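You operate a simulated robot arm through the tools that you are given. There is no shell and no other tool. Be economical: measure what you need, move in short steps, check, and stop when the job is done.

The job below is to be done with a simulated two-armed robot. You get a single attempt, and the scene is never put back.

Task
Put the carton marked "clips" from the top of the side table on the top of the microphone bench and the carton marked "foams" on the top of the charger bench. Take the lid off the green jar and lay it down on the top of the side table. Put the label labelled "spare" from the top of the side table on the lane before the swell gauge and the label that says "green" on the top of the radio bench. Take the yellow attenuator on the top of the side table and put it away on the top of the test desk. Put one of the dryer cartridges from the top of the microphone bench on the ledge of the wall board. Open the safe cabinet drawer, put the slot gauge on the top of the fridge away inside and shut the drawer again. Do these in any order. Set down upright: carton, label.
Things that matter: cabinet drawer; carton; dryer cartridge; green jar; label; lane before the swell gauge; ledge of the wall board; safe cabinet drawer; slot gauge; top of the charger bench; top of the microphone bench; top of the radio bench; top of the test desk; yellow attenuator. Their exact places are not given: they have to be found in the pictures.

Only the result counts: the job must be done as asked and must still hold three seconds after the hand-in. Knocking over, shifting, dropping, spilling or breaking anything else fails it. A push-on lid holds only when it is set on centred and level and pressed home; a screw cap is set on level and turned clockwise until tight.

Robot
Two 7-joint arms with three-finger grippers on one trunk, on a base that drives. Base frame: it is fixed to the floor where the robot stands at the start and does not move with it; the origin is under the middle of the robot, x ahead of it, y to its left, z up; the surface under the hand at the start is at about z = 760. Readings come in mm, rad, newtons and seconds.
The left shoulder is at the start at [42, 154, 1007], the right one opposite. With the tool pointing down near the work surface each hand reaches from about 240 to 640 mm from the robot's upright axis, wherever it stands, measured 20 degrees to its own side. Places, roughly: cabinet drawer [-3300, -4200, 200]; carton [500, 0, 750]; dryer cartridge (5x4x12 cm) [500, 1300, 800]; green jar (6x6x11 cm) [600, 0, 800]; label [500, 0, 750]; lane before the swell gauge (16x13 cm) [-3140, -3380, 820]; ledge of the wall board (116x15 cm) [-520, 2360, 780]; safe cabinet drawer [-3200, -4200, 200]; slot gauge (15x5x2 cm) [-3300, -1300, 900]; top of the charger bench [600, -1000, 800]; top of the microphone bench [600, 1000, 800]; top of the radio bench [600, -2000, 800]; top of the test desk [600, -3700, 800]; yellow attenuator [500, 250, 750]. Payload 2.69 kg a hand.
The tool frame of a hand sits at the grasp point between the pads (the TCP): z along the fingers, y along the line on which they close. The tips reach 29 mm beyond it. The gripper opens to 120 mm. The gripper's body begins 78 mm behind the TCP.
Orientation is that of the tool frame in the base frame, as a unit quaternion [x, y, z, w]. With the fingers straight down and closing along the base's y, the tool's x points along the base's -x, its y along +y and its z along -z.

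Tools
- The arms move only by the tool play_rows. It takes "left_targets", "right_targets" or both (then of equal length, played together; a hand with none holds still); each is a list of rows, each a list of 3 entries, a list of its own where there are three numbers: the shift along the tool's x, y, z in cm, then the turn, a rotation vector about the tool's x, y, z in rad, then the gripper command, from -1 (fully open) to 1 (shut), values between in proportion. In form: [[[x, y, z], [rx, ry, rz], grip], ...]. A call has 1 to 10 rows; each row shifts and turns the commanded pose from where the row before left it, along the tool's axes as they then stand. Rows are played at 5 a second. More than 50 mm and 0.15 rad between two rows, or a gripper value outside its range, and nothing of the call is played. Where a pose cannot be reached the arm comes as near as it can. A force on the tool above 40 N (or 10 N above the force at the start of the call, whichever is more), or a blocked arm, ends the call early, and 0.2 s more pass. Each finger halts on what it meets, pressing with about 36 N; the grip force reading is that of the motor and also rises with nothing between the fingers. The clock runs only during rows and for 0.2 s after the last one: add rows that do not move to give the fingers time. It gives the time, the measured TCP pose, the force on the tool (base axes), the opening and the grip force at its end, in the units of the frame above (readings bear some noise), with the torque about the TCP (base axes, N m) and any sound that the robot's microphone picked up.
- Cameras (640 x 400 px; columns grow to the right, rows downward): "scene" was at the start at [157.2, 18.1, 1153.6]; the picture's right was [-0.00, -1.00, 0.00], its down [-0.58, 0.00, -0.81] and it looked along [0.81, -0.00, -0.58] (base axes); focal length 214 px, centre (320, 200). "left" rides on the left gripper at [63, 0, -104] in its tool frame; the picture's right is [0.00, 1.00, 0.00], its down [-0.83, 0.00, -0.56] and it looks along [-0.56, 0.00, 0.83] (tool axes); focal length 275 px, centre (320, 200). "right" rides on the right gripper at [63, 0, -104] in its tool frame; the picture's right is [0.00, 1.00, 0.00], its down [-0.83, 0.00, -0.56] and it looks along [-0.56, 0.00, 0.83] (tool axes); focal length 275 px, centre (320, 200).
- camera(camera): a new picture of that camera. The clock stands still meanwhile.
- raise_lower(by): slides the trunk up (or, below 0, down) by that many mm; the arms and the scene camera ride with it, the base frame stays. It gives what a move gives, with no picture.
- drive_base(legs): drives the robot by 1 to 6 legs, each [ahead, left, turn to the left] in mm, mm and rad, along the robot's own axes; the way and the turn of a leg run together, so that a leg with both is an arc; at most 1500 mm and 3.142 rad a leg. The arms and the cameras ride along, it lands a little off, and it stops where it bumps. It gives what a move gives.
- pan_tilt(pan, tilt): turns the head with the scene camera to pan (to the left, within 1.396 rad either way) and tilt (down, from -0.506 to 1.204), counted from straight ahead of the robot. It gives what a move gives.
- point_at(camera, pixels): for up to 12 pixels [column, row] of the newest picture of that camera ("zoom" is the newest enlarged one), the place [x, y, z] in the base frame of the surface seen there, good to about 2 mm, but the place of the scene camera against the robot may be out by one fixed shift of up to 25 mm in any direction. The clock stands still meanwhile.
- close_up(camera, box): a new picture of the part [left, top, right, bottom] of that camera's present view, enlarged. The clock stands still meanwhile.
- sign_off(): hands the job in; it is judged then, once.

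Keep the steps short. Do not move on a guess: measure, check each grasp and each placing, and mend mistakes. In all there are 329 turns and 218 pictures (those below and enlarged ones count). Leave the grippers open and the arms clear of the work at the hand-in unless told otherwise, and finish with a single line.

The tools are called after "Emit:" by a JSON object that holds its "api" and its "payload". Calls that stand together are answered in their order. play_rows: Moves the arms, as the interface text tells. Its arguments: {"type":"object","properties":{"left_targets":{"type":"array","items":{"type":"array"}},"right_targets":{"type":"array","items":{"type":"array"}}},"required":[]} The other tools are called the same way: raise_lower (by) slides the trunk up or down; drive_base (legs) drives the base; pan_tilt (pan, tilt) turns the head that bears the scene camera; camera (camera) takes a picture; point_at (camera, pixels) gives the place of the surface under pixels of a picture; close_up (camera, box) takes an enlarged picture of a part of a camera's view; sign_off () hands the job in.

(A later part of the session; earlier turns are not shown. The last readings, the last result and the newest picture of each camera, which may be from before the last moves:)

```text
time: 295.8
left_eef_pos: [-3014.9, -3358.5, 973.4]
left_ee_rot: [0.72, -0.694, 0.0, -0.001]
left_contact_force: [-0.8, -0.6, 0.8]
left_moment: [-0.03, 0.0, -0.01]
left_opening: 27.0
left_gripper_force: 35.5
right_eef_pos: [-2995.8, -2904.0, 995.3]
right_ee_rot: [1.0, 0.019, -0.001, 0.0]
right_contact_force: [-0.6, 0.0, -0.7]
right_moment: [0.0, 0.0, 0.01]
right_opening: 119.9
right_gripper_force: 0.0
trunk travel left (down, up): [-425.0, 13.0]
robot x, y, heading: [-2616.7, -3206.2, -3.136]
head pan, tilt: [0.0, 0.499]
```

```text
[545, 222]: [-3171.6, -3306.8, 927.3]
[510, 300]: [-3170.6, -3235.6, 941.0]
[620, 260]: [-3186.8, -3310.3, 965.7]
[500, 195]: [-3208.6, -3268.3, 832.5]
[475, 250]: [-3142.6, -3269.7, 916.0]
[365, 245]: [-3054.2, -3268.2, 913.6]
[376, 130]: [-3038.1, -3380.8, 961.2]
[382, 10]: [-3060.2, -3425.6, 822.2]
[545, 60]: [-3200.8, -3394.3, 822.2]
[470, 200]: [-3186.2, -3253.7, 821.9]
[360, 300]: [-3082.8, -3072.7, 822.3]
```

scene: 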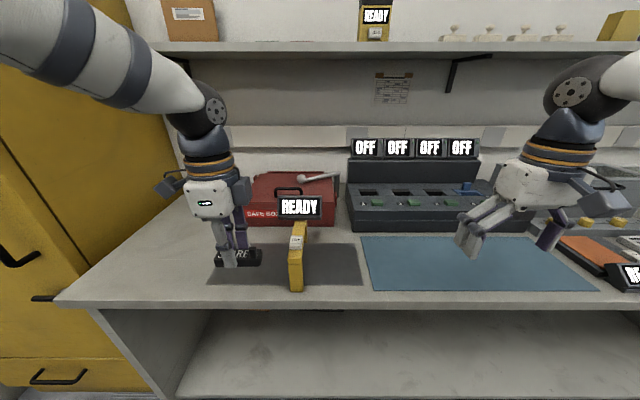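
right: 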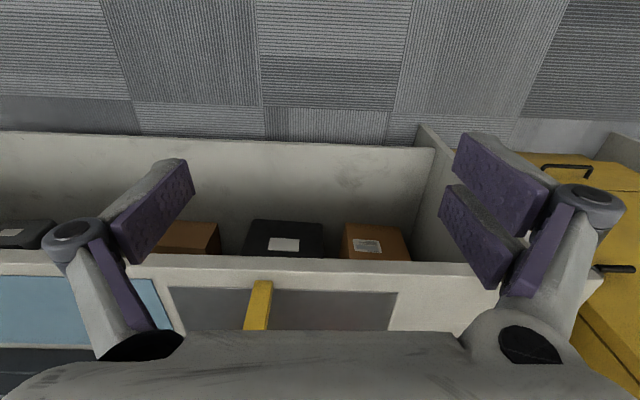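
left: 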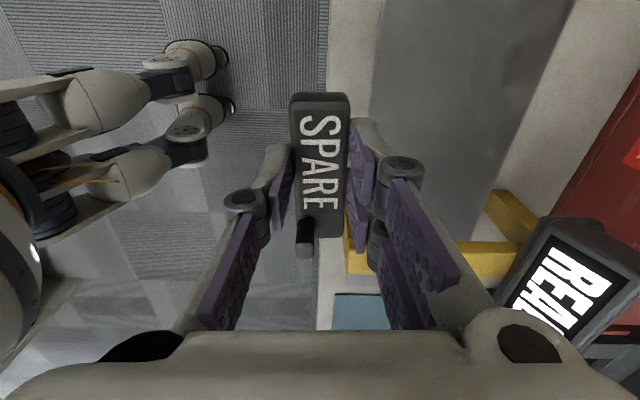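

Target (−3128,−3378), clear of gate and display. Extend and lower to z≈862.

Emit:
{"api": "play_rows", "payload": {"left_targets": [[[0.51, 3.79, 0], [0, 0, 0], 1], [[0.51, 3.79, 0], [0, 0, 0], 1], [[0.51, 3.79, 0], [0, 0, -0.02], 1], [[0, 0, 3], [0, 0, 0], 1], [[0, 0, 3], [0, 0, 0], 1], [[0, 0, 3], [0, 0, 0], 1], [[0, 0, 2], [0, 0, 0], 1], [[0, 0, 0], [0, 0, 0], 1]]}}

Emit:
{"api": "camera", "payload": {"camera": "left"}}

Emit:
{"api": "close_up", "payload": {"camera": "scene", "box": [150, 170, 370, 310]}}

```text
time: 297.6
left_eef_pos: [-3126.8, -3378.6, 864.5]
left_ee_rot: [0.727, -0.686, -0.001, -0.001]
left_contact_force: [0.7, 0.4, -0.9]
left_moment: [0.0, -0.01, -0.01]
left_opening: 27.1
left_gripper_force: 36.4
right_eef_pos: [-2994.5, -2903.9, 995.3]
right_ee_rot: [1.0, 0.02, -0.002, -0.001]
right_contact_force: [-0.4, 0.3, -0.1]
right_moment: [-0.03, 0.01, 0.01]
right_opening: 119.7
right_gripper_force: 0.1
trunk travel left (down, up): [-425.0, 13.0]
robot x, y, heading: [-2613.5, -3204.3, -3.138]
head pan, tilt: [0.0, 0.499]
```

```text
118 pictures are left
```

left: 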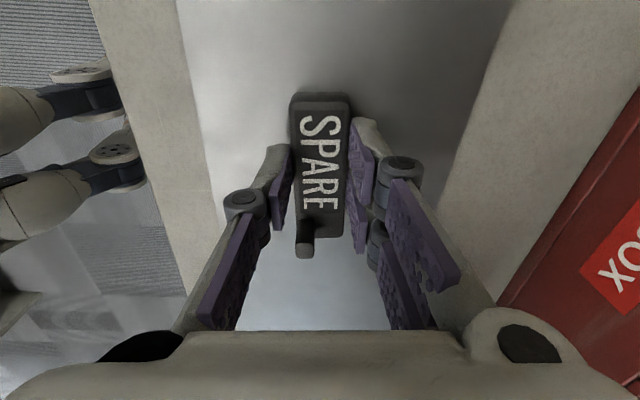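

```text
2.86 times, centred on (260, 240) of scene
```

zoom: 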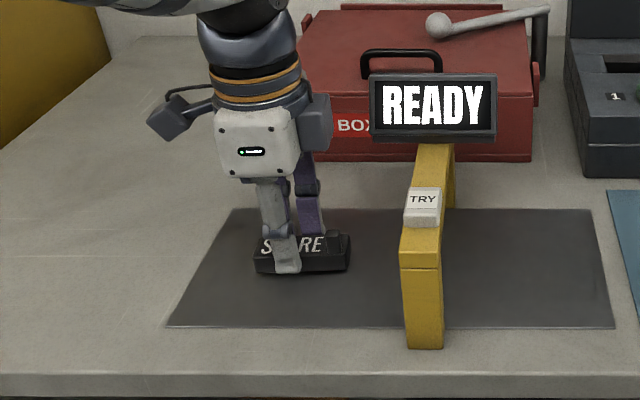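

The label is over the middle of the lane. Lower to contact.

Emit:
{"api": "play_rows", "payload": {"left_targets": [[[0, 0, 0.4], [0, 0, 0], 1], [[0, 0, 0.2], [0, 0, 0], 1], [[0, 0, 0.15], [0, 0, 0], 1], [[0, 0, 0], [0, 0, 0], 1]]}}

```text
time: 298.6
left_eef_pos: [-3127.3, -3378.8, 857.7]
left_ee_rot: [0.727, -0.686, -0.001, 0.0]
left_contact_force: [0.9, 0.8, 7.5]
left_moment: [0.2, -0.08, -0.04]
left_opening: 27.0
left_gripper_force: 36.2
right_eef_pos: [-2993.4, -2904.4, 996.1]
right_ee_rot: [1.0, 0.02, -0.001, -0.001]
right_contact_force: [-0.5, 0.3, 0.8]
right_moment: [-0.01, -0.01, 0.02]
right_opening: 120.0
right_gripper_force: 0.0
trunk travel left (down, up): [-425.0, 13.0]
robot x, y, heading: [-2616.3, -3203.7, -3.138]
head pan, tilt: [0.0, 0.499]
```

Contact 7.5 N. Open, rise, draw back.

Emit:
{"api": "play_rows", "payload": {"left_targets": [[[0, 0, 0], [0, 0, 0], 0.3], [[0, 0, 0], [0, 0, 0], 0], [[0, 0, 0], [0, 0, 0], 0], [[0, 0, -2], [0, 0, 0], 0], [[0, 0, -4], [0, 0, 0], 0], [[0, 0, -4], [0, 0, 0], 0], [[0, 0, -3], [0, 0, 0], 0], [[0, -4, -2], [0, 0, 0], -1], [[0, -4, 0], [0, 0, 0], -1], [[0, -4, 0], [0, 0, 0], -1]]}}

Emit:
{"api": "close_up", "payload": {"camera": "scene", "box": [150, 170, 370, 310]}}

```text
time: 300.8
left_eef_pos: [-3005.1, -3370.1, 1005.3]
left_ee_rot: [0.727, -0.687, -0.002, -0.001]
left_contact_force: [0.2, -0.1, -0.3]
left_moment: [-0.01, -0.01, 0.0]
left_opening: 120.1
left_gripper_force: 0.0
right_eef_pos: [-2991.5, -2903.9, 996.3]
right_ee_rot: [1.0, 0.02, -0.002, -0.001]
right_contact_force: [-0.3, -0.5, -0.2]
right_moment: [0.01, 0.01, 0.0]
right_opening: 120.1
right_gripper_force: 0.0
trunk travel left (down, up): [-425.0, 13.0]
robot x, y, heading: [-2614.3, -3203.6, -3.139]
head pan, tilt: [0.0, 0.499]
```

```text
2.86 times, centred on (260, 240) of scene
```

zoom: 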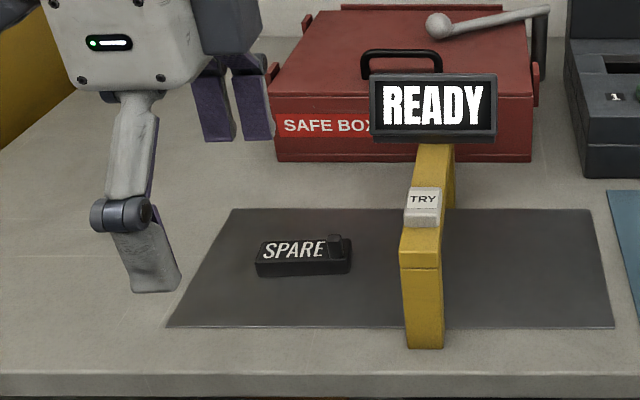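

Spare is upright on the lane. Next the slot gauge at the fridge, y≈−1300: back off and look to the right.

Emit:
{"api": "drive_base", "payload": {"legs": [[-280, 0, 0]]}}

Emit:
{"api": "pan_tilt", "payload": {"pan": -1.2, "tilt": 0.3}}

Emit:
{"api": "camera", "payload": {"camera": "scene"}}

```text
time: 302.8
left_eef_pos: [-2721.7, -3370.3, 1005.4]
left_ee_rot: [0.727, -0.686, -0.001, -0.001]
left_contact_force: [0.2, 0.5, 0.0]
left_moment: [0.0, 0.02, 0.01]
left_opening: 120.1
left_gripper_force: 0.0
right_eef_pos: [-2710.1, -2903.5, 994.5]
right_ee_rot: [1.0, 0.02, -0.001, -0.001]
right_contact_force: [0.0, 0.0, 0.8]
right_moment: [0.01, 0.0, -0.02]
right_opening: 120.2
right_gripper_force: 0.0
trunk travel left (down, up): [-425.0, 13.0]
robot x, y, heading: [-2333.2, -3199.6, -3.142]
head pan, tilt: [0.0, 0.499]
```

```text
time: 304.2
left_eef_pos: [-2721.1, -3370.2, 1003.8]
left_ee_rot: [0.727, -0.686, -0.001, -0.001]
left_contact_force: [0.1, 0.5, -0.5]
left_moment: [0.0, 0.0, 0.03]
left_opening: 120.1
left_gripper_force: 0.0
right_eef_pos: [-2711.5, -2904.2, 996.2]
right_ee_rot: [1.0, 0.02, -0.001, -0.001]
right_contact_force: [0.3, 0.3, -0.8]
right_moment: [0.0, 0.01, -0.01]
right_opening: 120.1
right_gripper_force: 0.1
trunk travel left (down, up): [-425.0, 13.0]
robot x, y, heading: [-2332.5, -3201.2, -3.134]
head pan, tilt: [-1.201, 0.3]
```

```text
115 pictures are left
```

scene: 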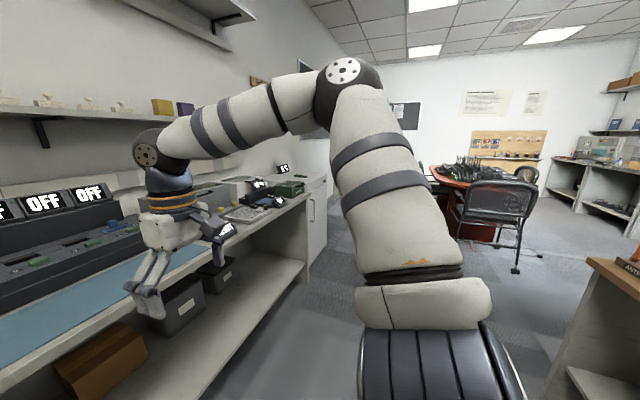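

The aisle is free; the white fridge stands at the bench's end. Drive right 1600.

Emit:
{"api": "drive_base", "payload": {"legs": [[0, -800, 0], [0, -800, 0]]}}

Emit:
{"api": "pan_tilt", "payload": {"pan": -0.3, "tilt": 0.4}}

Emit:
{"api": "camera", "payload": {"camera": "scene"}}

```text
time: 316.8
left_eef_pos: [-2735.1, -1780.2, 1004.5]
left_ee_rot: [0.727, -0.687, 0.0, 0.0]
left_contact_force: [0.6, -0.2, -0.3]
left_moment: [0.01, -0.02, -0.02]
left_opening: 119.9
left_gripper_force: 0.0
right_eef_pos: [-2724.0, -1311.5, 996.3]
right_ee_rot: [1.0, 0.021, -0.001, -0.001]
right_contact_force: [-0.5, -0.4, 0.7]
right_moment: [-0.03, 0.01, 0.01]
right_opening: 120.0
right_gripper_force: 0.1
trunk travel left (down, up): [-425.0, 13.0]
robot x, y, heading: [-2341.7, -1611.0, -3.143]
head pan, tilt: [-1.201, 0.3]
```

```text
time: 318.0
left_eef_pos: [-2735.1, -1781.1, 1005.0]
left_ee_rot: [0.727, -0.686, 0.0, 0.0]
left_contact_force: [0.0, -0.7, -0.2]
left_moment: [0.01, 0.01, 0.0]
left_opening: 119.9
left_gripper_force: 0.1
right_eef_pos: [-2723.6, -1314.1, 995.5]
right_ee_rot: [1.0, 0.021, -0.001, -0.001]
right_contact_force: [-0.4, 0.1, 0.7]
right_moment: [-0.01, -0.01, 0.01]
right_opening: 120.1
right_gripper_force: 0.0
trunk travel left (down, up): [-425.0, 13.0]
robot x, y, heading: [-2344.5, -1610.4, -3.134]
head pan, tilt: [-0.3, 0.4]
```

```text
114 pictures are left
```

scene: 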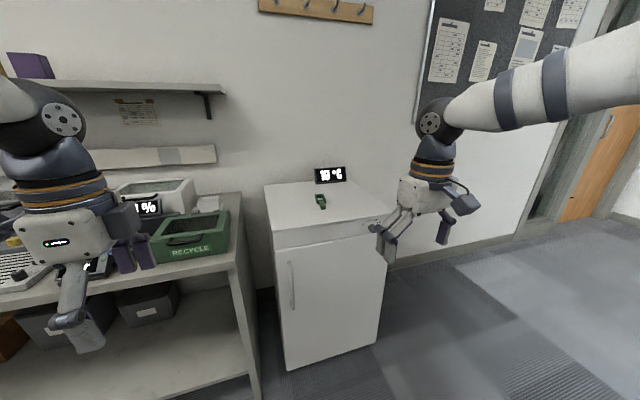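

Emit:
{"api": "close_up", "payload": {"camera": "scene", "box": [260, 150, 400, 250]}}

Emit:
{"api": "point_at", "payload": {"camera": "scene", "pixels": [[318, 196], [322, 207], [330, 180], [270, 230], [385, 210], [268, 188], [365, 182], [328, 225]]}}

```text
4.00 times, centred on (330, 200) of scene
```

zoom: 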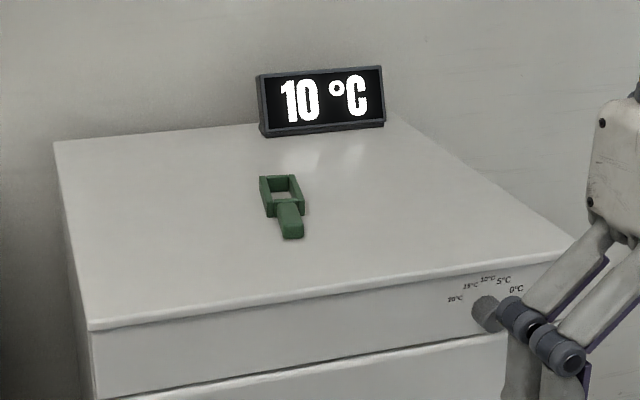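

```text
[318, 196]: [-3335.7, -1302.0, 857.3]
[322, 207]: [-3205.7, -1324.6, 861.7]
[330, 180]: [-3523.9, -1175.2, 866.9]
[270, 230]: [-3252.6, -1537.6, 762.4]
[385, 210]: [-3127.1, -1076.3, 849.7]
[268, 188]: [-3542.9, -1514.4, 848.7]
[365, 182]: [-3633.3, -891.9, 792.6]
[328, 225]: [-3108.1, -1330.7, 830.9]
```

The green gauge lies on the fridge top (z≈850) with its handle toward me at about (−3206,−1325). Approach: right 110, forward 340.

Emit:
{"api": "drive_base", "payload": {"legs": [[0, -110, 0], [340, 0, 0]]}}

Emit:
{"api": "camera", "payload": {"camera": "right"}}

```text
time: 321.3
left_eef_pos: [-3071.0, -1668.2, 1004.7]
left_ee_rot: [0.727, -0.687, -0.002, -0.001]
left_contact_force: [0.5, -0.4, 1.0]
left_moment: [-0.04, -0.04, 0.02]
left_opening: 120.0
left_gripper_force: 0.0
right_eef_pos: [-3058.6, -1199.2, 996.1]
right_ee_rot: [1.0, 0.018, -0.001, -0.002]
right_contact_force: [0.1, -0.4, -0.4]
right_moment: [0.01, -0.03, 0.0]
right_opening: 120.2
right_gripper_force: 0.0
trunk travel left (down, up): [-425.0, 13.0]
robot x, y, heading: [-2680.0, -1501.4, -3.14]
head pan, tilt: [-0.3, 0.4]
```

```text
112 pictures are left
```

right: 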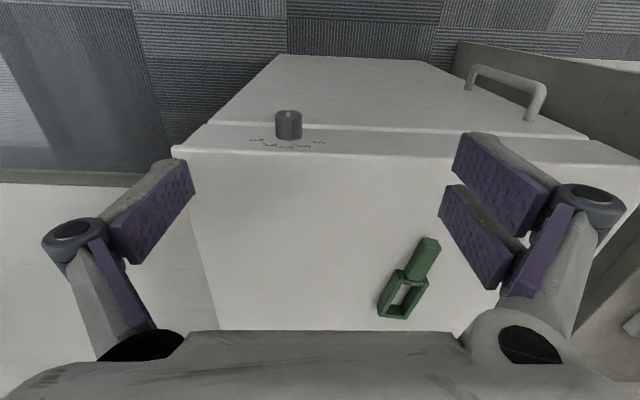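

Emit:
{"api": "close_up", "payload": {"camera": "right", "box": [350, 220, 470, 330]}}

Emit:
{"api": "point_at", "payload": {"camera": "right", "pixels": [[427, 243], [434, 243], [417, 276], [410, 270], [388, 312], [413, 315], [424, 258], [440, 300]]}}

```text
3.64 times, centred on (410, 275) of right
```

zoom: 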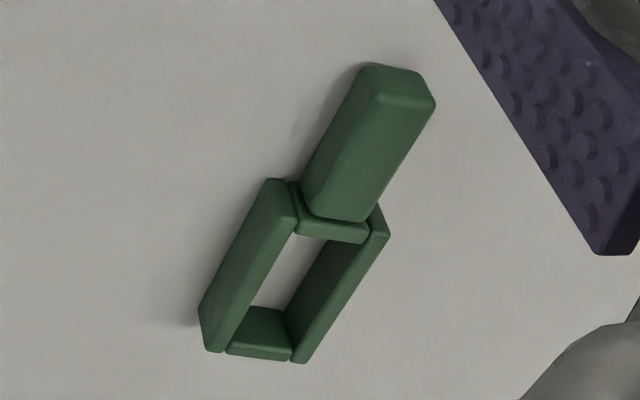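

```text
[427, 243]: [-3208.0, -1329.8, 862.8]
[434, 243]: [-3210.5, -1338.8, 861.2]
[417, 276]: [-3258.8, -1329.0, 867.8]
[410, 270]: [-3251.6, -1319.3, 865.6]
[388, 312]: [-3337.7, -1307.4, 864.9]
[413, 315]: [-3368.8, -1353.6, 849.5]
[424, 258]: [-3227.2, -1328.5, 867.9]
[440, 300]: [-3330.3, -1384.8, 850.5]
```

Emit:
{"api": "point_at", "payload": {"camera": "zoom", "pixels": [[385, 95], [340, 190], [362, 140], [330, 140], [395, 160], [265, 250], [345, 265], [225, 335], [300, 350], [258, 330], [280, 200], [375, 225]]}}

```text
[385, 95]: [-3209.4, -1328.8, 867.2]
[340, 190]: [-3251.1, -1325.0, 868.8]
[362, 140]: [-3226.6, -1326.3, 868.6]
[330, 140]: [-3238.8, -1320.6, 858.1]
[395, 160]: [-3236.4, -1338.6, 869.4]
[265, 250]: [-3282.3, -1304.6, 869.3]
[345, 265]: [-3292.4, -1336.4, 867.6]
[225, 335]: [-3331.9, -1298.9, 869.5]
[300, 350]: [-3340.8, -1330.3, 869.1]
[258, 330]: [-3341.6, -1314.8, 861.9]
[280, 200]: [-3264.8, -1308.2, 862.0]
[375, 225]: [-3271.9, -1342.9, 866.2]
```

Gauge axis is turned about 0.11 rad; frame ≈45 mm wide. Drive 90 forward, move over (−3277,−1321), turn 0.146, and check.

Emit:
{"api": "drive_base", "payload": {"legs": [[90, 0, 0]]}}

Emit:
{"api": "play_rows", "payload": {"right_targets": [[[-3.3, 2.93, 0], [0, 0, 0], -1], [[-3.3, 2.93, 0], [0, 0, 0], -1], [[-3.3, 2.93, 0], [0, 0, 0], -1], [[-3.3, 2.93, 0], [0, 0, 0.146], -0.5], [[0, 0, 3], [0, 0, 0], -0.4], [[0, 0, 0], [0, 0, 0], -0.4]]}}

Emit:
{"api": "camera", "payload": {"camera": "right"}}

```text
time: 322.4
left_eef_pos: [-3160.5, -1665.9, 1005.0]
left_ee_rot: [0.726, -0.688, -0.001, -0.001]
left_contact_force: [-0.5, 0.2, -0.1]
left_moment: [-0.02, -0.03, 0.04]
left_opening: 120.0
left_gripper_force: 0.0
right_eef_pos: [-3148.6, -1198.0, 995.4]
right_ee_rot: [1.0, 0.018, -0.001, -0.001]
right_contact_force: [0.2, 0.9, 0.0]
right_moment: [0.0, -0.02, -0.01]
right_opening: 119.8
right_gripper_force: 0.1
trunk travel left (down, up): [-425.0, 13.0]
robot x, y, heading: [-2762.6, -1500.4, 3.144]
head pan, tilt: [-0.3, 0.4]
```

```text
time: 323.8
left_eef_pos: [-3159.6, -1666.3, 1004.3]
left_ee_rot: [0.726, -0.688, -0.001, 0.0]
left_contact_force: [-0.1, 0.4, 0.4]
left_moment: [0.01, 0.03, -0.01]
left_opening: 119.9
left_gripper_force: 0.0
right_eef_pos: [-3277.0, -1321.2, 964.2]
right_ee_rot: [0.998, -0.055, -0.001, -0.001]
right_contact_force: [0.4, 0.0, 0.5]
right_moment: [-0.02, 0.01, 0.0]
right_opening: 83.9
right_gripper_force: 0.0
trunk travel left (down, up): [-425.0, 13.0]
robot x, y, heading: [-2766.2, -1499.8, 3.141]
head pan, tilt: [-0.3, 0.4]
```

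```text
110 pictures are left
```

right: 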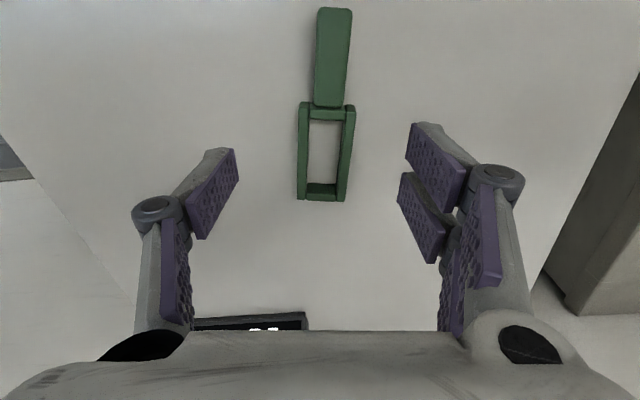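

Emit:
{"api": "point_at", "payload": {"camera": "right", "pixels": [[303, 110], [350, 110], [302, 190], [344, 192], [333, 20], [331, 95], [325, 102]]}}

```text
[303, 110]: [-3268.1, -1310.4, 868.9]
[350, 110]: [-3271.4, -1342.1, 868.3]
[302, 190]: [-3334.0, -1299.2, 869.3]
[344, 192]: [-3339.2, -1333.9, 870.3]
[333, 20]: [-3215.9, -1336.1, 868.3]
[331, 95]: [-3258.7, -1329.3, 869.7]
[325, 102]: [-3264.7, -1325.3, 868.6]
```

Shift 4 mm, turn 0.04 more, descend to z≈881, close.

Emit:
{"api": "play_rows", "payload": {"right_targets": [[[0.4, 0.45, 0], [0, 0, 0.04], -0.4], [[0, 0, 3], [0, 0, 0], -0.3], [[0, 0, 3], [0, 0, 0], -0.3], [[0, 0, 2], [0, 0, 0], -0.3], [[0, 0, 0.3], [0, 0, 0], -0.3], [[0, 0, 0], [0, 0, 0], -0.3], [[0, 0, 0], [0, 0, 0], 1], [[0, 0, 0], [0, 0, 0], 1], [[0, 0, 0], [0, 0, 0], 1]]}}

Emit:
{"api": "camera", "payload": {"camera": "right"}}

```text
time: 325.8
left_eef_pos: [-3159.8, -1666.6, 1003.9]
left_ee_rot: [0.725, -0.688, -0.001, 0.0]
left_contact_force: [0.0, 0.1, -0.5]
left_moment: [-0.02, 0.02, -0.03]
left_opening: 120.0
left_gripper_force: 0.1
right_eef_pos: [-3271.0, -1325.0, 882.9]
right_ee_rot: [0.997, -0.075, -0.001, -0.001]
right_contact_force: [-0.1, 0.2, 0.3]
right_moment: [0.02, -0.04, 0.0]
right_opening: 41.5
right_gripper_force: 36.2
trunk travel left (down, up): [-425.0, 13.0]
robot x, y, heading: [-2768.3, -1503.6, 3.14]
head pan, tilt: [-0.3, 0.4]
```

```text
109 pictures are left
```

right: 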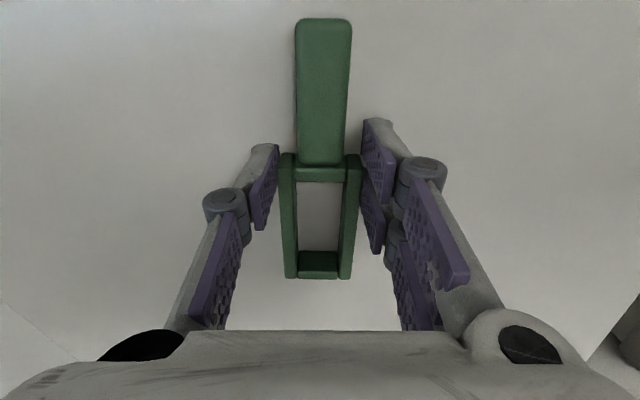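

Gripped (41.5 mm). Lift and draw back.

Emit:
{"api": "play_rows", "payload": {"right_targets": [[[0, 0, -1], [0, 0, 0], 1], [[0, 0, -3], [0, 0, 0], 1], [[0, 0, -4], [0, 0, 0], 1], [[3, 0, -3], [0, 0, 0], 1], [[4, 0, 0], [0, 0, 0], 1], [[4, 0, 0], [0, 0, 0], 1], [[0, 0, 0], [0, 0, 0], 1]]}}

Emit:
{"api": "camera", "payload": {"camera": "right"}}

```text
time: 327.4
left_eef_pos: [-3160.1, -1666.6, 1004.8]
left_ee_rot: [0.726, -0.688, 0.0, -0.001]
left_contact_force: [-0.8, 0.7, 0.2]
left_moment: [-0.03, -0.04, 0.01]
left_opening: 120.0
left_gripper_force: 0.1
right_eef_pos: [-3160.1, -1343.1, 993.6]
right_ee_rot: [0.997, -0.075, -0.001, -0.001]
right_contact_force: [-0.1, 1.0, -0.9]
right_moment: [0.0, -0.02, 0.0]
right_opening: 41.1
right_gripper_force: 35.7
trunk travel left (down, up): [-425.0, 13.0]
robot x, y, heading: [-2769.4, -1499.4, 3.144]
head pan, tilt: [-0.3, 0.4]
```

```text
108 pictures are left
```

right: 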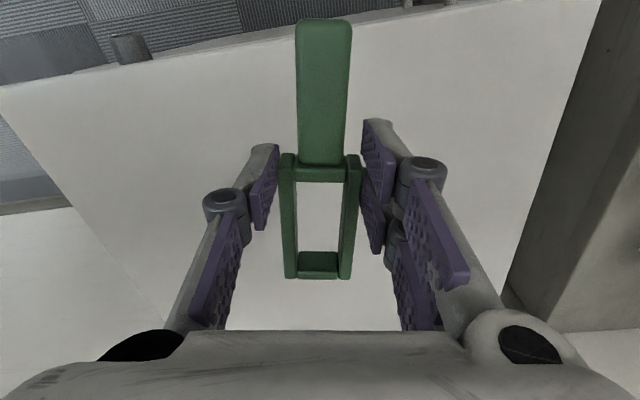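

Gauge held. Drive back and left to the yellow cabinet (y≈−4150).

Emit:
{"api": "drive_base", "payload": {"legs": [[-420, 0, 0], [0, 1300, 0], [0, 1250, 0]]}}

Emit:
{"api": "pan_tilt", "payload": {"pan": 0, "tilt": 0.6}}

Emit:
{"api": "camera", "payload": {"camera": "scene"}}

```text
time: 349.3
left_eef_pos: [-2734.6, -4223.0, 1003.7]
left_ee_rot: [0.726, -0.687, -0.001, -0.001]
left_contact_force: [0.5, -0.1, -0.6]
left_moment: [0.01, -0.06, -0.01]
left_opening: 119.9
left_gripper_force: 0.0
right_eef_pos: [-2735.6, -3897.5, 994.2]
right_ee_rot: [0.997, -0.075, -0.002, 0.0]
right_contact_force: [-0.3, 0.1, -0.3]
right_moment: [-0.03, 0.0, 0.01]
right_opening: 41.3
right_gripper_force: 35.7
trunk travel left (down, up): [-425.0, 13.0]
robot x, y, heading: [-2344.7, -4051.8, 3.137]
head pan, tilt: [-0.3, 0.4]
```

```text
time: 350.1
left_eef_pos: [-2734.4, -4220.8, 1003.7]
left_ee_rot: [0.726, -0.688, -0.001, 0.0]
left_contact_force: [-0.1, 0.4, 0.2]
left_moment: [0.0, 0.0, 0.0]
left_opening: 120.0
left_gripper_force: 0.0
right_eef_pos: [-2734.4, -3897.9, 995.1]
right_ee_rot: [0.997, -0.075, -0.001, 0.0]
right_contact_force: [-0.2, 0.3, 0.1]
right_moment: [0.0, 0.03, 0.01]
right_opening: 41.3
right_gripper_force: 36.6
trunk travel left (down, up): [-425.0, 13.0]
robot x, y, heading: [-2341.7, -4053.0, 3.14]
head pan, tilt: [0.0, 0.6]
```

```text
107 pictures are left
```

scene: 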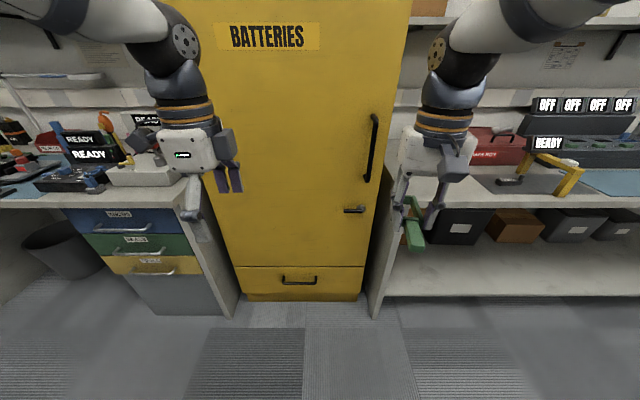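

Emit:
{"api": "close_up", "payload": {"camera": "scene", "box": [220, 245, 380, 325]}}

Emit:
{"api": "point_at", "payload": {"camera": "scene", "pixels": [[282, 283], [299, 284], [316, 282], [299, 273], [240, 268], [364, 268], [248, 300], [360, 300], [300, 310], [360, 215], [299, 279], [340, 280]]}}

```text
4.00 times, centred on (300, 285) of scene
```

zoom: 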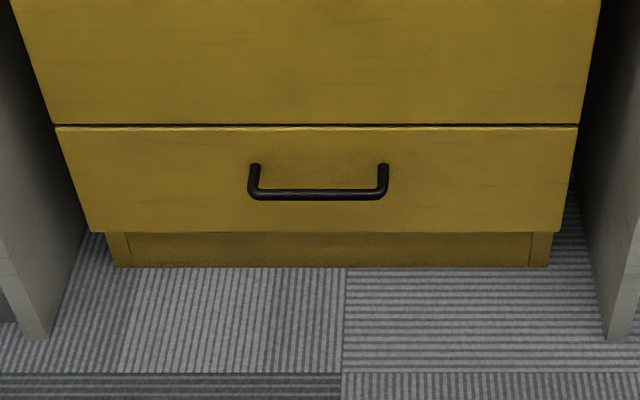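

```text
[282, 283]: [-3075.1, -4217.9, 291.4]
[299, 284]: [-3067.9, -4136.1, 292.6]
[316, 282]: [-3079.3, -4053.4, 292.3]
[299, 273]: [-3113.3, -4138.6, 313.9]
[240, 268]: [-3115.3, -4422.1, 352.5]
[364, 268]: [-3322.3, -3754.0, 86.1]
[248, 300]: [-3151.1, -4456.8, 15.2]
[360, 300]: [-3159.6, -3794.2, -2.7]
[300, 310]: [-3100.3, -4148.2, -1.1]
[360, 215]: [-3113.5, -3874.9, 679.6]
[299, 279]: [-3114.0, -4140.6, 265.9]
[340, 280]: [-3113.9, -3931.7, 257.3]
```

Handle bar at (−3068, −4136, 292), ≈40 mm in front of the drawer face. I'll grip it with the left fingers pointing forward (15° down), closing vertically. First pitch the left hand and tuck the right hand back.

Emit:
{"api": "play_rows", "payload": {"left_targets": [[[0, 0, 0], [-0.1455, 0, 0], -1], [[0, 0, 0], [-0.1455, 0, 0], -1], [[0, 0, 0], [-0.1455, 0, 0], -1], [[0, 0, 0], [-0.1455, 0, 0], -1], [[0, 0, 0], [-0.1455, 0, 0], -0.5], [[0, 0, 0], [-0.1455, 0, 0], -0.2], [[0, 0, 0], [-0.1455, 0, 0], 0], [[0, 0, 0], [-0.1455, 0, 0], 0], [[0, 0, 0], [-0.1455, 0, 0], 0], [[0, 0, 0], [0, 0, 0], 0]], "right_targets": [[[3, 0, 0], [0, 0, 0], 1], [[3, 0, 0], [0, 0, 0], 1], [[3, 0, 0], [0, 0, 0], 1], [[0, 0, 0], [0, 0, 0], 1], [[0, 0, 0], [0, 0, 0], 1], [[0, 0, 0], [0, 0, 0], 1], [[0, 0, 0], [0, 0, 0], 1], [[0, 0, 0], [0, 0, 0], 1], [[0, 0, 0], [0, 0, 0], 1], [[0, 0, 0], [0, 0, 0], 1]]}}

Emit:
{"api": "raise_lower", "payload": {"by": -425}}

Emit:
{"api": "camera", "payload": {"camera": "scene"}}

Emit:
{"api": "camera", "payload": {"camera": "left"}}

```text
time: 352.3
left_eef_pos: [-2780.6, -4204.9, 1013.5]
left_ee_rot: [0.576, -0.544, -0.42, 0.442]
left_contact_force: [0.4, -0.6, -0.7]
left_moment: [-0.01, 0.0, 0.02]
left_opening: 60.1
left_gripper_force: 0.1
left hand out of reach, approached as far as the arm can: row 7, 8, 9
right_eef_pos: [-2648.7, -3910.2, 993.6]
right_ee_rot: [0.997, -0.076, -0.002, -0.001]
right_contact_force: [0.1, 0.3, -0.8]
right_moment: [0.04, -0.01, 0.02]
right_opening: 41.3
right_gripper_force: 36.9
trunk travel left (down, up): [-425.0, 13.0]
robot x, y, heading: [-2344.4, -4052.5, 3.144]
head pan, tilt: [0.0, 0.6]
```

```text
refused: -425 is not a number from -400 to 400
```

```text
105 pictures are left
```

scene: 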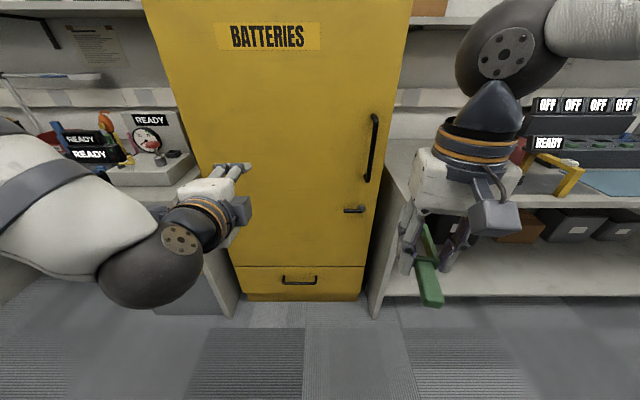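

```text
104 pictures are left
```

left: 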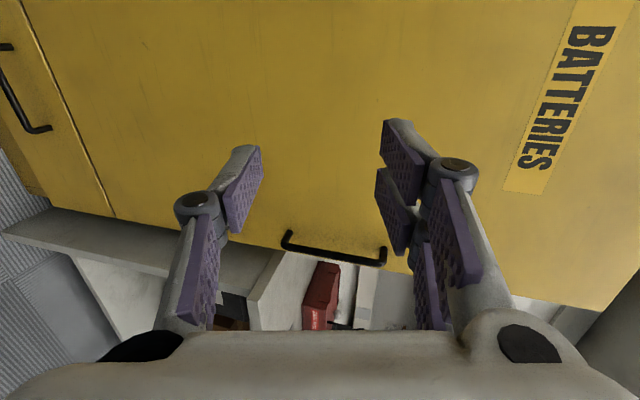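

Left hand points forward, 15° down. Lower the trunk 400.

Emit:
{"api": "raise_lower", "payload": {"by": -400}}

```text
time: 356.1
left_eef_pos: [-2783.0, -4204.6, 358.2]
left_ee_rot: [0.678, -0.654, -0.221, 0.252]
left_contact_force: [-0.5, 0.0, -0.8]
left_moment: [-0.01, 0.02, -0.01]
left_opening: 60.3
left_gripper_force: 0.2
right_eef_pos: [-2645.1, -3911.5, 594.2]
right_ee_rot: [0.997, -0.075, -0.001, -0.001]
right_contact_force: [0.2, 0.1, -0.6]
right_moment: [-0.03, -0.01, -0.02]
right_opening: 41.3
right_gripper_force: 36.0
trunk travel left (down, up): [-25.0, 413.0]
robot x, y, heading: [-2340.4, -4053.6, 3.143]
head pan, tilt: [0.0, 0.6]
```

The left hand swung meanwhile (now 51° down at z 358). Look before going on.

Emit:
{"api": "camera", "payload": {"camera": "scene"}}

Emit:
{"api": "play_rows", "payload": {"left_targets": [[[0, 0, 0], [0, 0, 0], 0], [[0, 0, 0], [0, 0, 0], 0]]}}

```text
103 pictures are left
```

scene: 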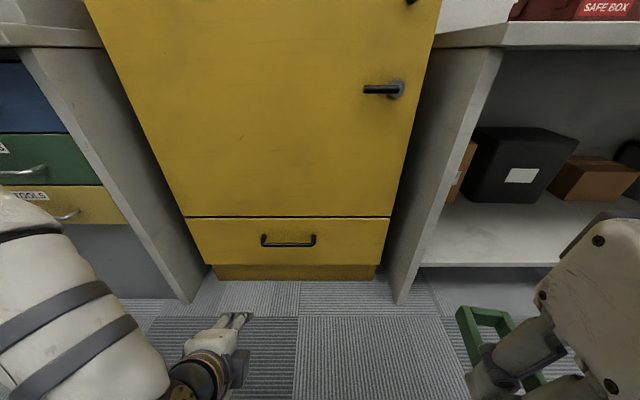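

```text
time: 356.7
left_eef_pos: [-2784.8, -4205.4, 359.2]
left_ee_rot: [0.678, -0.654, -0.221, 0.252]
left_contact_force: [-0.1, 0.3, 0.6]
left_moment: [-0.04, 0.01, 0.0]
left_opening: 59.9
left_gripper_force: 0.0
right_eef_pos: [-2646.4, -3911.1, 594.5]
right_ee_rot: [0.997, -0.076, -0.001, -0.001]
right_contact_force: [0.8, 0.3, -0.2]
right_moment: [0.0, 0.02, 0.02]
right_opening: 41.2
right_gripper_force: 36.5
trunk travel left (down, up): [-25.0, 413.0]
robot x, y, heading: [-2343.6, -4056.0, 3.143]
head pan, tilt: [0.0, 0.6]
```

Try pitching up again at this height, 0.4 rad.

Emit:
{"api": "play_rows", "payload": {"left_targets": [[[0, 0, 0], [-0.1, 0, 0], 0], [[0, 0, 0], [-0.1, 0, 0], 0], [[0, 0, 0], [-0.1, 0, 0], 0], [[0, 0, 0], [-0.1, 0, 0], 0], [[0, 0, 0], [0, 0, 0], 0]]}}

```text
time: 357.9
left_eef_pos: [-2787.2, -4201.6, 356.5]
left_ee_rot: [0.614, -0.598, -0.347, 0.382]
left_contact_force: [0.5, 0.6, -0.5]
left_moment: [0.0, -0.02, 0.01]
left_opening: 60.1
left_gripper_force: 0.1
left hand out of reach, approached as far as the arm can: row 1
right_eef_pos: [-2645.9, -3912.0, 593.8]
right_ee_rot: [0.997, -0.075, -0.002, -0.001]
right_contact_force: [-0.5, 0.6, 0.3]
right_moment: [0.03, -0.04, 0.01]
right_opening: 41.5
right_gripper_force: 36.0
trunk travel left (down, up): [-25.0, 413.0]
robot x, y, heading: [-2336.9, -4049.6, 3.139]
head pan, tilt: [0.0, 0.6]
```

φ is now 28°, good enough. Shift right 69 mm, down 50 mm, then drive 190 forward and view the handle with the left camera.

Emit:
{"api": "play_rows", "payload": {"left_targets": [[[-3.4, 0, 0], [0, 0, 0], 0], [[-3.5, 0, 0], [0, 0, 0], 0], [[0, -2.2, 1.2], [0, 0, 0], 0], [[0, -2.2, 1.2], [0, 0, 0], 0], [[0, 0, 0], [0, 0, 0], 0]]}}

Emit:
{"api": "drive_base", "payload": {"legs": [[190, 0, 0]]}}

Emit:
{"api": "camera", "payload": {"camera": "left"}}

Emit:
{"api": "camera", "payload": {"camera": "scene"}}

```text
time: 359.1
left_eef_pos: [-2792.5, -4135.9, 303.9]
left_ee_rot: [0.614, -0.597, -0.347, 0.382]
left_contact_force: [-0.2, 0.2, 0.6]
left_moment: [0.04, 0.0, 0.02]
left_opening: 59.8
left_gripper_force: 0.1
right_eef_pos: [-2647.2, -3911.8, 593.4]
right_ee_rot: [0.997, -0.075, -0.002, -0.001]
right_contact_force: [0.5, -0.1, -0.1]
right_moment: [-0.03, 0.03, 0.01]
right_opening: 41.3
right_gripper_force: 35.7
trunk travel left (down, up): [-25.0, 413.0]
robot x, y, heading: [-2342.3, -4057.0, 3.139]
head pan, tilt: [0.0, 0.6]
```

```text
time: 360.6
left_eef_pos: [-2980.7, -4132.2, 304.4]
left_ee_rot: [0.611, -0.599, -0.349, 0.382]
left_contact_force: [0.2, 0.8, 0.5]
left_moment: [0.03, -0.03, 0.02]
left_opening: 60.2
left_gripper_force: 0.1
right_eef_pos: [-2833.1, -3907.8, 595.1]
right_ee_rot: [0.997, -0.078, -0.002, -0.001]
right_contact_force: [0.4, 0.5, -1.1]
right_moment: [0.0, -0.03, 0.01]
right_opening: 41.1
right_gripper_force: 36.1
trunk travel left (down, up): [-25.0, 413.0]
robot x, y, heading: [-2526.1, -4051.8, 3.131]
head pan, tilt: [0.0, 0.6]
```

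```text
102 pictures are left
```

left: 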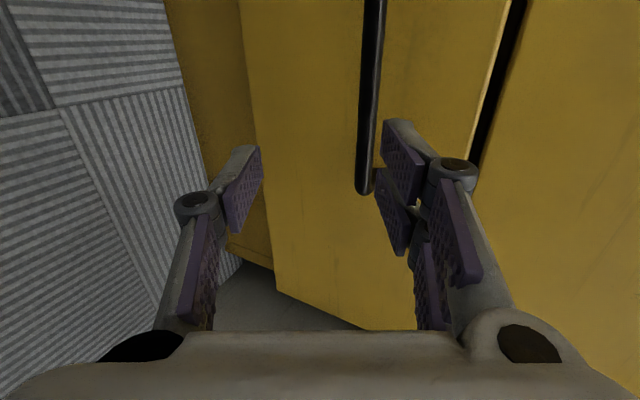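

```text
101 pictures are left
```

scene: 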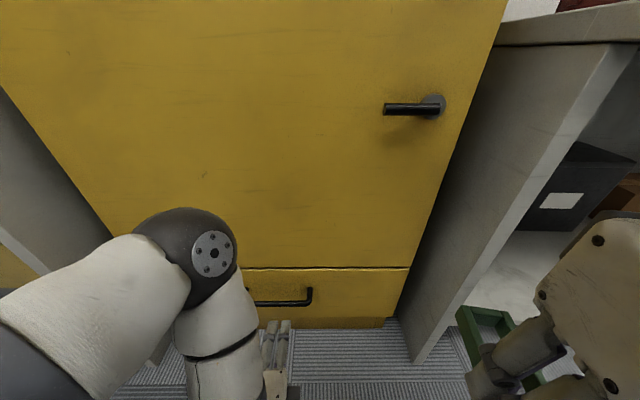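

Emit:
{"api": "point_at", "payload": {"camera": "left", "pixels": [[374, 20], [371, 80], [367, 150], [366, 185], [300, 150], [495, 90], [520, 60], [252, 100], [440, 60]]}}

```text
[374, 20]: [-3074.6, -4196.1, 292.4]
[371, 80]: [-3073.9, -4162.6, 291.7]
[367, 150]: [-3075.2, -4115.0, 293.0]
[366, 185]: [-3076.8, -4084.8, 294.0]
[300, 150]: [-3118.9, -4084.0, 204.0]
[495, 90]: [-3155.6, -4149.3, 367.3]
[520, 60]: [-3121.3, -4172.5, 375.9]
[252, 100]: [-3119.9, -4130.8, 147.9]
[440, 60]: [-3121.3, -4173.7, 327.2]
```

In the hand frame the bar centre is (−3080, ≈−4160, 292), face at −3120. Narrow to 46 mm, shift 28 mm left, then go straight forward 90 mm.

Emit:
{"api": "play_rows", "payload": {"left_targets": [[[2.8, -0.5, 0.25], [0, 0, 0], 0.23], [[0, 1.41, 2.65], [0, 0, 0], 0.23], [[0, 1.41, 2.65], [0, 0, 0], 0.23], [[0, 0.7, 1.32], [0, 0, 0], 0.23], [[0, 0, 0], [0, 0, 0], 0.23]]}}

Emit:
{"api": "camera", "payload": {"camera": "left"}}

```text
time: 361.9
left_eef_pos: [-3055.2, -4165.6, 299.8]
left_ee_rot: [0.611, -0.599, -0.349, 0.382]
left_contact_force: [-0.1, -0.5, 0.7]
left_moment: [0.01, 0.01, -0.03]
left_opening: 46.1
left_gripper_force: 0.1
right_eef_pos: [-2832.3, -3907.4, 593.4]
right_ee_rot: [0.997, -0.078, -0.002, -0.001]
right_contact_force: [-0.5, 0.2, -0.3]
right_moment: [0.01, 0.02, 0.02]
right_opening: 41.3
right_gripper_force: 35.8
trunk travel left (down, up): [-25.0, 413.0]
robot x, y, heading: [-2529.2, -4056.0, 3.132]
head pan, tilt: [0.0, 0.6]
```

```text
100 pictures are left
```

left: 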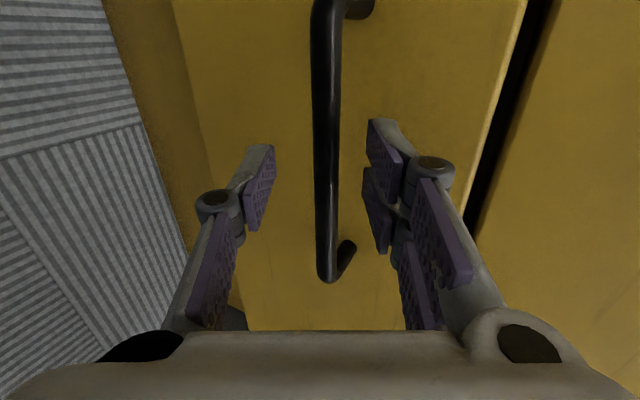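

The bar lies between the fingers. Advance 13 mm and close.

Emit:
{"api": "play_rows", "payload": {"left_targets": [[[0, 0.5, 1.1], [0, 0, 0], 0.23], [[0, 0, 0], [0, 0, 0], 0.23], [[0, 0, 0], [0, 0, 0], 1], [[0, 0, 0], [0, 0, 0], 1], [[0, 0, 0], [0, 0, 0], 1]]}}

Emit:
{"api": "camera", "payload": {"camera": "left"}}

```text
time: 363.1
left_eef_pos: [-3066.5, -4164.7, 299.0]
left_ee_rot: [0.612, -0.6, -0.347, 0.381]
left_contact_force: [2.6, 0.8, -6.9]
left_moment: [0.69, -0.16, 0.54]
left_opening: 13.5
left_gripper_force: 39.8
right_eef_pos: [-2833.0, -3908.6, 595.1]
right_ee_rot: [0.997, -0.078, 0.0, -0.001]
right_contact_force: [0.1, -0.1, 0.6]
right_moment: [-0.02, 0.03, -0.02]
right_opening: 41.2
right_gripper_force: 35.8
trunk travel left (down, up): [-25.0, 413.0]
robot x, y, heading: [-2527.7, -4053.1, 3.133]
head pan, tilt: [0.0, 0.6]
```

```text
99 pictures are left
```

left: 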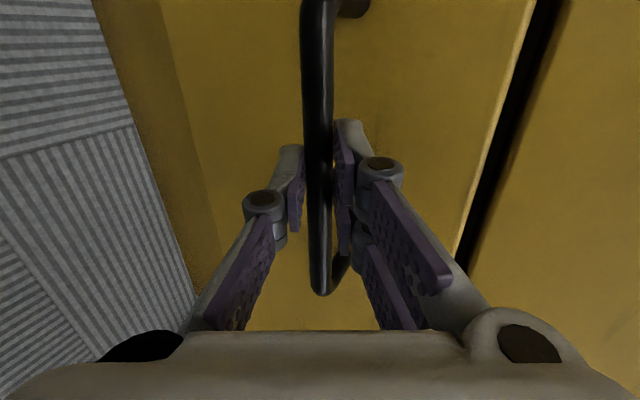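

Bar gripped. Pull the drawer by driving straight back 100 mm.

Emit:
{"api": "drive_base", "payload": {"legs": [[-100, 0, 0]]}}

```text
time: 364.2
left_eef_pos: [-2968.1, -4164.3, 298.0]
left_ee_rot: [0.61, -0.601, -0.349, 0.381]
left_contact_force: [2.1, -2.5, -12.0]
left_moment: [0.7, -0.18, 0.55]
left_opening: 13.4
left_gripper_force: 40.1
right_eef_pos: [-2736.6, -3908.3, 593.3]
right_ee_rot: [0.997, -0.079, -0.001, -0.001]
right_contact_force: [0.3, 0.2, -0.9]
right_moment: [0.0, 0.02, 0.04]
right_opening: 41.4
right_gripper_force: 36.3
trunk travel left (down, up): [-25.0, 413.0]
robot x, y, heading: [-2434.4, -4052.6, 3.132]
head pan, tilt: [0.0, 0.6]
```

It follows. Pull 180 more and look.

Emit:
{"api": "drive_base", "payload": {"legs": [[-180, 0, 0]]}}

Emit:
{"api": "pan_tilt", "payload": {"pan": 0, "tilt": 0.8}}

Emit:
{"api": "camera", "payload": {"camera": "scene"}}

```text
time: 365.7
left_eef_pos: [-2791.7, -4164.7, 299.5]
left_ee_rot: [0.611, -0.601, -0.349, 0.379]
left_contact_force: [0.1, 22.5, -7.3]
left_moment: [1.06, -0.13, -0.23]
left_opening: 13.4
left_gripper_force: 40.2
right_eef_pos: [-2559.8, -3910.6, 594.1]
right_ee_rot: [0.997, -0.08, -0.001, -0.001]
right_contact_force: [0.7, -0.4, -0.4]
right_moment: [0.0, 0.0, 0.01]
right_opening: 41.5
right_gripper_force: 36.5
trunk travel left (down, up): [-25.0, 413.0]
robot x, y, heading: [-2255.1, -4059.5, 3.131]
head pan, tilt: [0.0, 0.6]
```

```text
time: 366.4
left_eef_pos: [-2790.1, -4165.2, 297.9]
left_ee_rot: [0.612, -0.601, -0.349, 0.378]
left_contact_force: [0.9, 1.7, -3.0]
left_moment: [0.61, -0.08, 0.66]
left_opening: 13.6
left_gripper_force: 40.0
right_eef_pos: [-2559.2, -3910.2, 593.9]
right_ee_rot: [0.997, -0.08, -0.001, -0.001]
right_contact_force: [0.3, 0.3, -0.9]
right_moment: [0.0, -0.02, 0.01]
right_opening: 41.2
right_gripper_force: 36.4
trunk travel left (down, up): [-25.0, 413.0]
robot x, y, heading: [-2256.8, -4056.5, 3.133]
head pan, tilt: [0.0, 0.799]
```

```text
98 pictures are left
```

scene: 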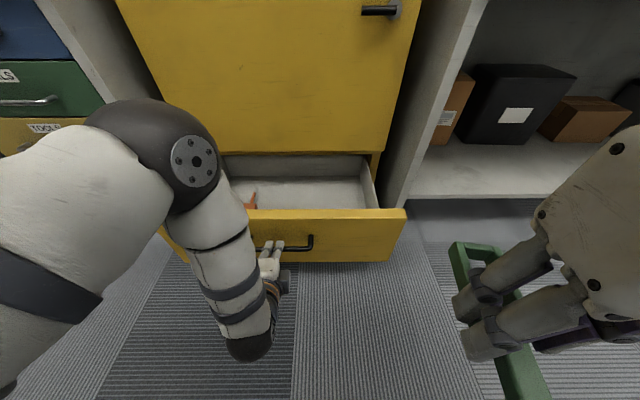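

Drawer is open ~275 mm. Measure its interior.

Emit:
{"api": "point_at", "payload": {"camera": "scene", "pixels": [[320, 195], [340, 185], [300, 180], [330, 212], [372, 200], [300, 158], [405, 213], [252, 200], [230, 165], [365, 180], [275, 200]]}}

Emit:
{"api": "close_up", "payload": {"camera": "scene", "box": [200, 130, 420, 270]}}

```text
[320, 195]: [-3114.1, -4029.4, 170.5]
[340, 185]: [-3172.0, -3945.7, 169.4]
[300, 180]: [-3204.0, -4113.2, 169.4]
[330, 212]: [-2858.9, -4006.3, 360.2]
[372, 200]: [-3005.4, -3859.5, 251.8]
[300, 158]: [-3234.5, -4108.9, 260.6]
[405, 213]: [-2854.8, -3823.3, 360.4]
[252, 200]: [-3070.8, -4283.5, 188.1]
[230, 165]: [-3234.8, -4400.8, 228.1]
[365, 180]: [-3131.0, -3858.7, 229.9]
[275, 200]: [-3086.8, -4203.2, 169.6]
```

```text
2.86 times, centred on (310, 200) of scene
```

zoom: 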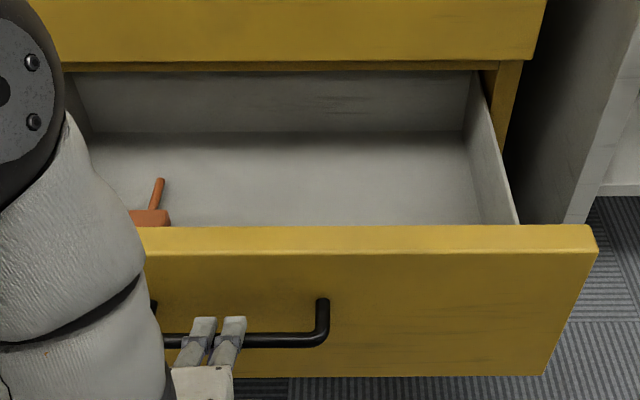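

Interior floor z≈170, reachable x −2870…−3110. Release the handle and retreat the left hand back, left and up.

Emit:
{"api": "play_rows", "payload": {"left_targets": [[[0, 0, 0], [0, 0, 0], 0.2], [[0, 0, 0], [0, 0, 0], 0.2], [[0, -1.6, -3.1], [0, 0, 0], 0.2], [[0, -1.6, -3.1], [0, 0, 0], 0.2], [[0, -1.6, -3.1], [0, 0, 0], 0.2], [[2, 0, -3], [0, 0, 0], 0], [[2, 3.5, -2], [0, 0, 0], 0], [[2, 3.5, -2], [0, 0, 0], 0], [[2, 3.5, -2], [0, 0, 0], 0], [[0, 3.5, -2], [0, 0, 0], 0]]}}

Emit:
{"api": "camera", "payload": {"camera": "scene"}}

```text
time: 368.6
left_eef_pos: [-2707.0, -4185.8, 384.2]
left_ee_rot: [0.611, -0.601, -0.349, 0.38]
left_contact_force: [0.7, 0.1, -0.1]
left_moment: [-0.03, -0.02, 0.02]
left_opening: 59.9
left_gripper_force: 0.0
left hand out of reach, approached as far as the arm can: row 8, 9, 10
right_eef_pos: [-2559.4, -3910.3, 594.8]
right_ee_rot: [0.997, -0.08, -0.002, -0.001]
right_contact_force: [-0.2, -0.6, 0.1]
right_moment: [-0.04, -0.06, -0.01]
right_opening: 41.2
right_gripper_force: 36.2
trunk travel left (down, up): [-25.0, 413.0]
robot x, y, heading: [-2257.0, -4053.6, 3.132]
head pan, tilt: [0.0, 0.799]
```

```text
96 pictures are left
```

scene: 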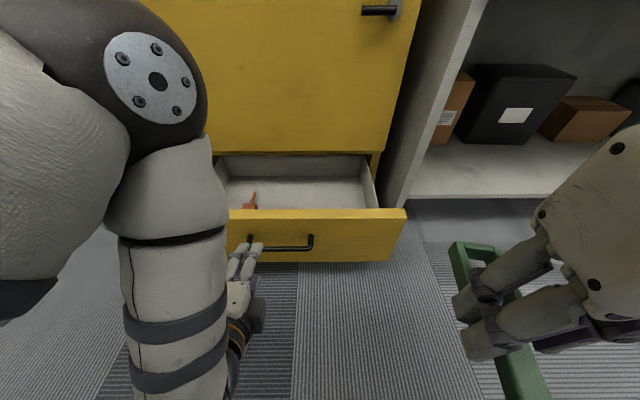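

Left hand must clear the open drawer before I drive forward: point it down again and raise it.

Emit:
{"api": "play_rows", "payload": {"left_targets": [[[0, 0, -2], [0.15, 0, 0], 0], [[0, 0, -2], [0.15, 0, 0], 0], [[0, 0, -2], [0.15, 0, 0], 0], [[0, 0, -2], [0.15, 0, 0], 0], [[0, 0, -3], [0.15, 0, 0], 0], [[0, 0, -3], [0.15, 0, 0], 0], [[0, 0, -3], [0.15, 0, 0], 0], [[0, 0, -4], [0, 0, 0], 0], [[0, 0, -4], [0, 0, 0], 0], [[0, 0, -4], [0, 0, 0], 0]]}}

Emit:
{"api": "camera", "payload": {"camera": "scene"}}

```text
time: 370.8
left_eef_pos: [-2641.0, -4150.9, 620.2]
left_ee_rot: [0.718, -0.695, -0.001, 0.023]
left_contact_force: [-0.7, -1.0, -0.3]
left_moment: [-0.01, -0.02, 0.0]
left_opening: 59.9
left_gripper_force: 0.1
left hand out of reach, approached as far as the arm can: row 1, 2, 3
right_eef_pos: [-2558.3, -3910.1, 593.7]
right_ee_rot: [0.997, -0.08, -0.001, -0.001]
right_contact_force: [-0.5, 0.0, -0.1]
right_moment: [-0.03, 0.02, -0.02]
right_opening: 41.4
right_gripper_force: 35.3
trunk travel left (down, up): [-25.0, 413.0]
robot x, y, heading: [-2260.7, -4058.9, 3.132]
head pan, tilt: [0.0, 0.799]
```

```text
95 pictures are left
```

scene: 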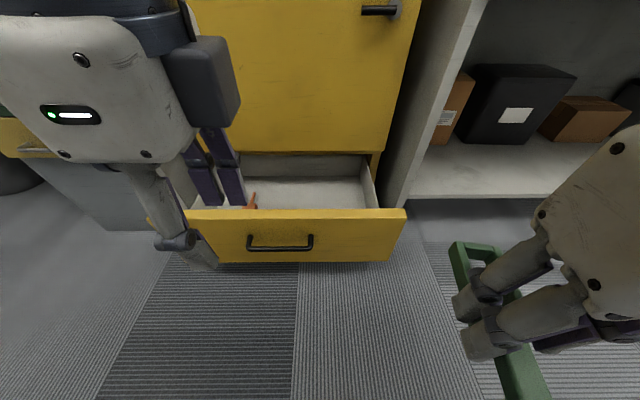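

Good. Move the left hand 8 cm left; then drive left 40, forward 195.

Emit:
{"api": "play_rows", "payload": {"left_targets": [[[4, 0, 0], [0, 0, 0], 0], [[4, 0, 0], [0, 0, 0], 0], [[0, 0, 0], [0, 0, 0], 0]]}}

Emit:
{"api": "drive_base", "payload": {"legs": [[0, 40, 0.01], [195, 0, 0]]}}

Emit:
{"api": "camera", "payload": {"camera": "right"}}

```text
time: 371.6
left_eef_pos: [-2639.1, -4230.8, 619.0]
left_ee_rot: [0.719, -0.695, -0.001, 0.022]
left_contact_force: [0.5, -0.1, -0.5]
left_moment: [0.0, -0.02, 0.01]
left_opening: 60.1
left_gripper_force: 0.0
right_eef_pos: [-2559.2, -3910.2, 593.2]
right_ee_rot: [0.997, -0.079, -0.002, -0.001]
right_contact_force: [0.6, -0.5, -0.4]
right_moment: [0.0, 0.01, 0.01]
right_opening: 40.9
right_gripper_force: 35.0
trunk travel left (down, up): [-25.0, 413.0]
robot x, y, heading: [-2253.3, -4059.1, 3.128]
head pan, tilt: [0.0, 0.799]
```

```text
time: 373.8
left_eef_pos: [-2832.5, -4275.5, 618.8]
left_ee_rot: [0.724, -0.689, -0.001, 0.023]
left_contact_force: [0.7, 0.3, 0.5]
left_moment: [0.0, -0.02, 0.0]
left_opening: 60.4
left_gripper_force: 0.0
right_eef_pos: [-2756.9, -3953.9, 594.7]
right_ee_rot: [0.997, -0.073, -0.002, -0.002]
right_contact_force: [-0.4, -0.5, 0.0]
right_moment: [0.03, 0.02, 0.01]
right_opening: 41.3
right_gripper_force: 36.8
trunk travel left (down, up): [-25.0, 413.0]
robot x, y, heading: [-2449.6, -4093.9, -3.135]
head pan, tilt: [0.0, 0.799]
```

```text
94 pictures are left
```

right: 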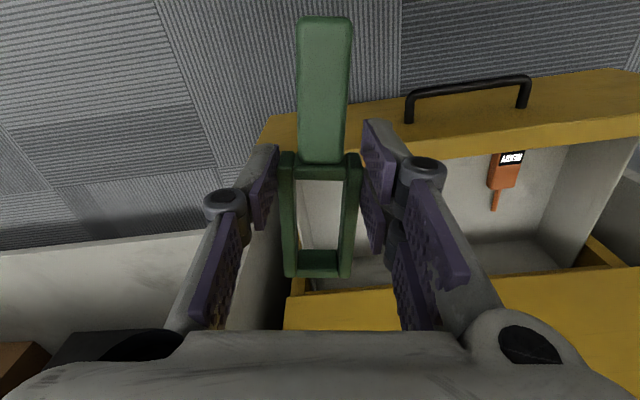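

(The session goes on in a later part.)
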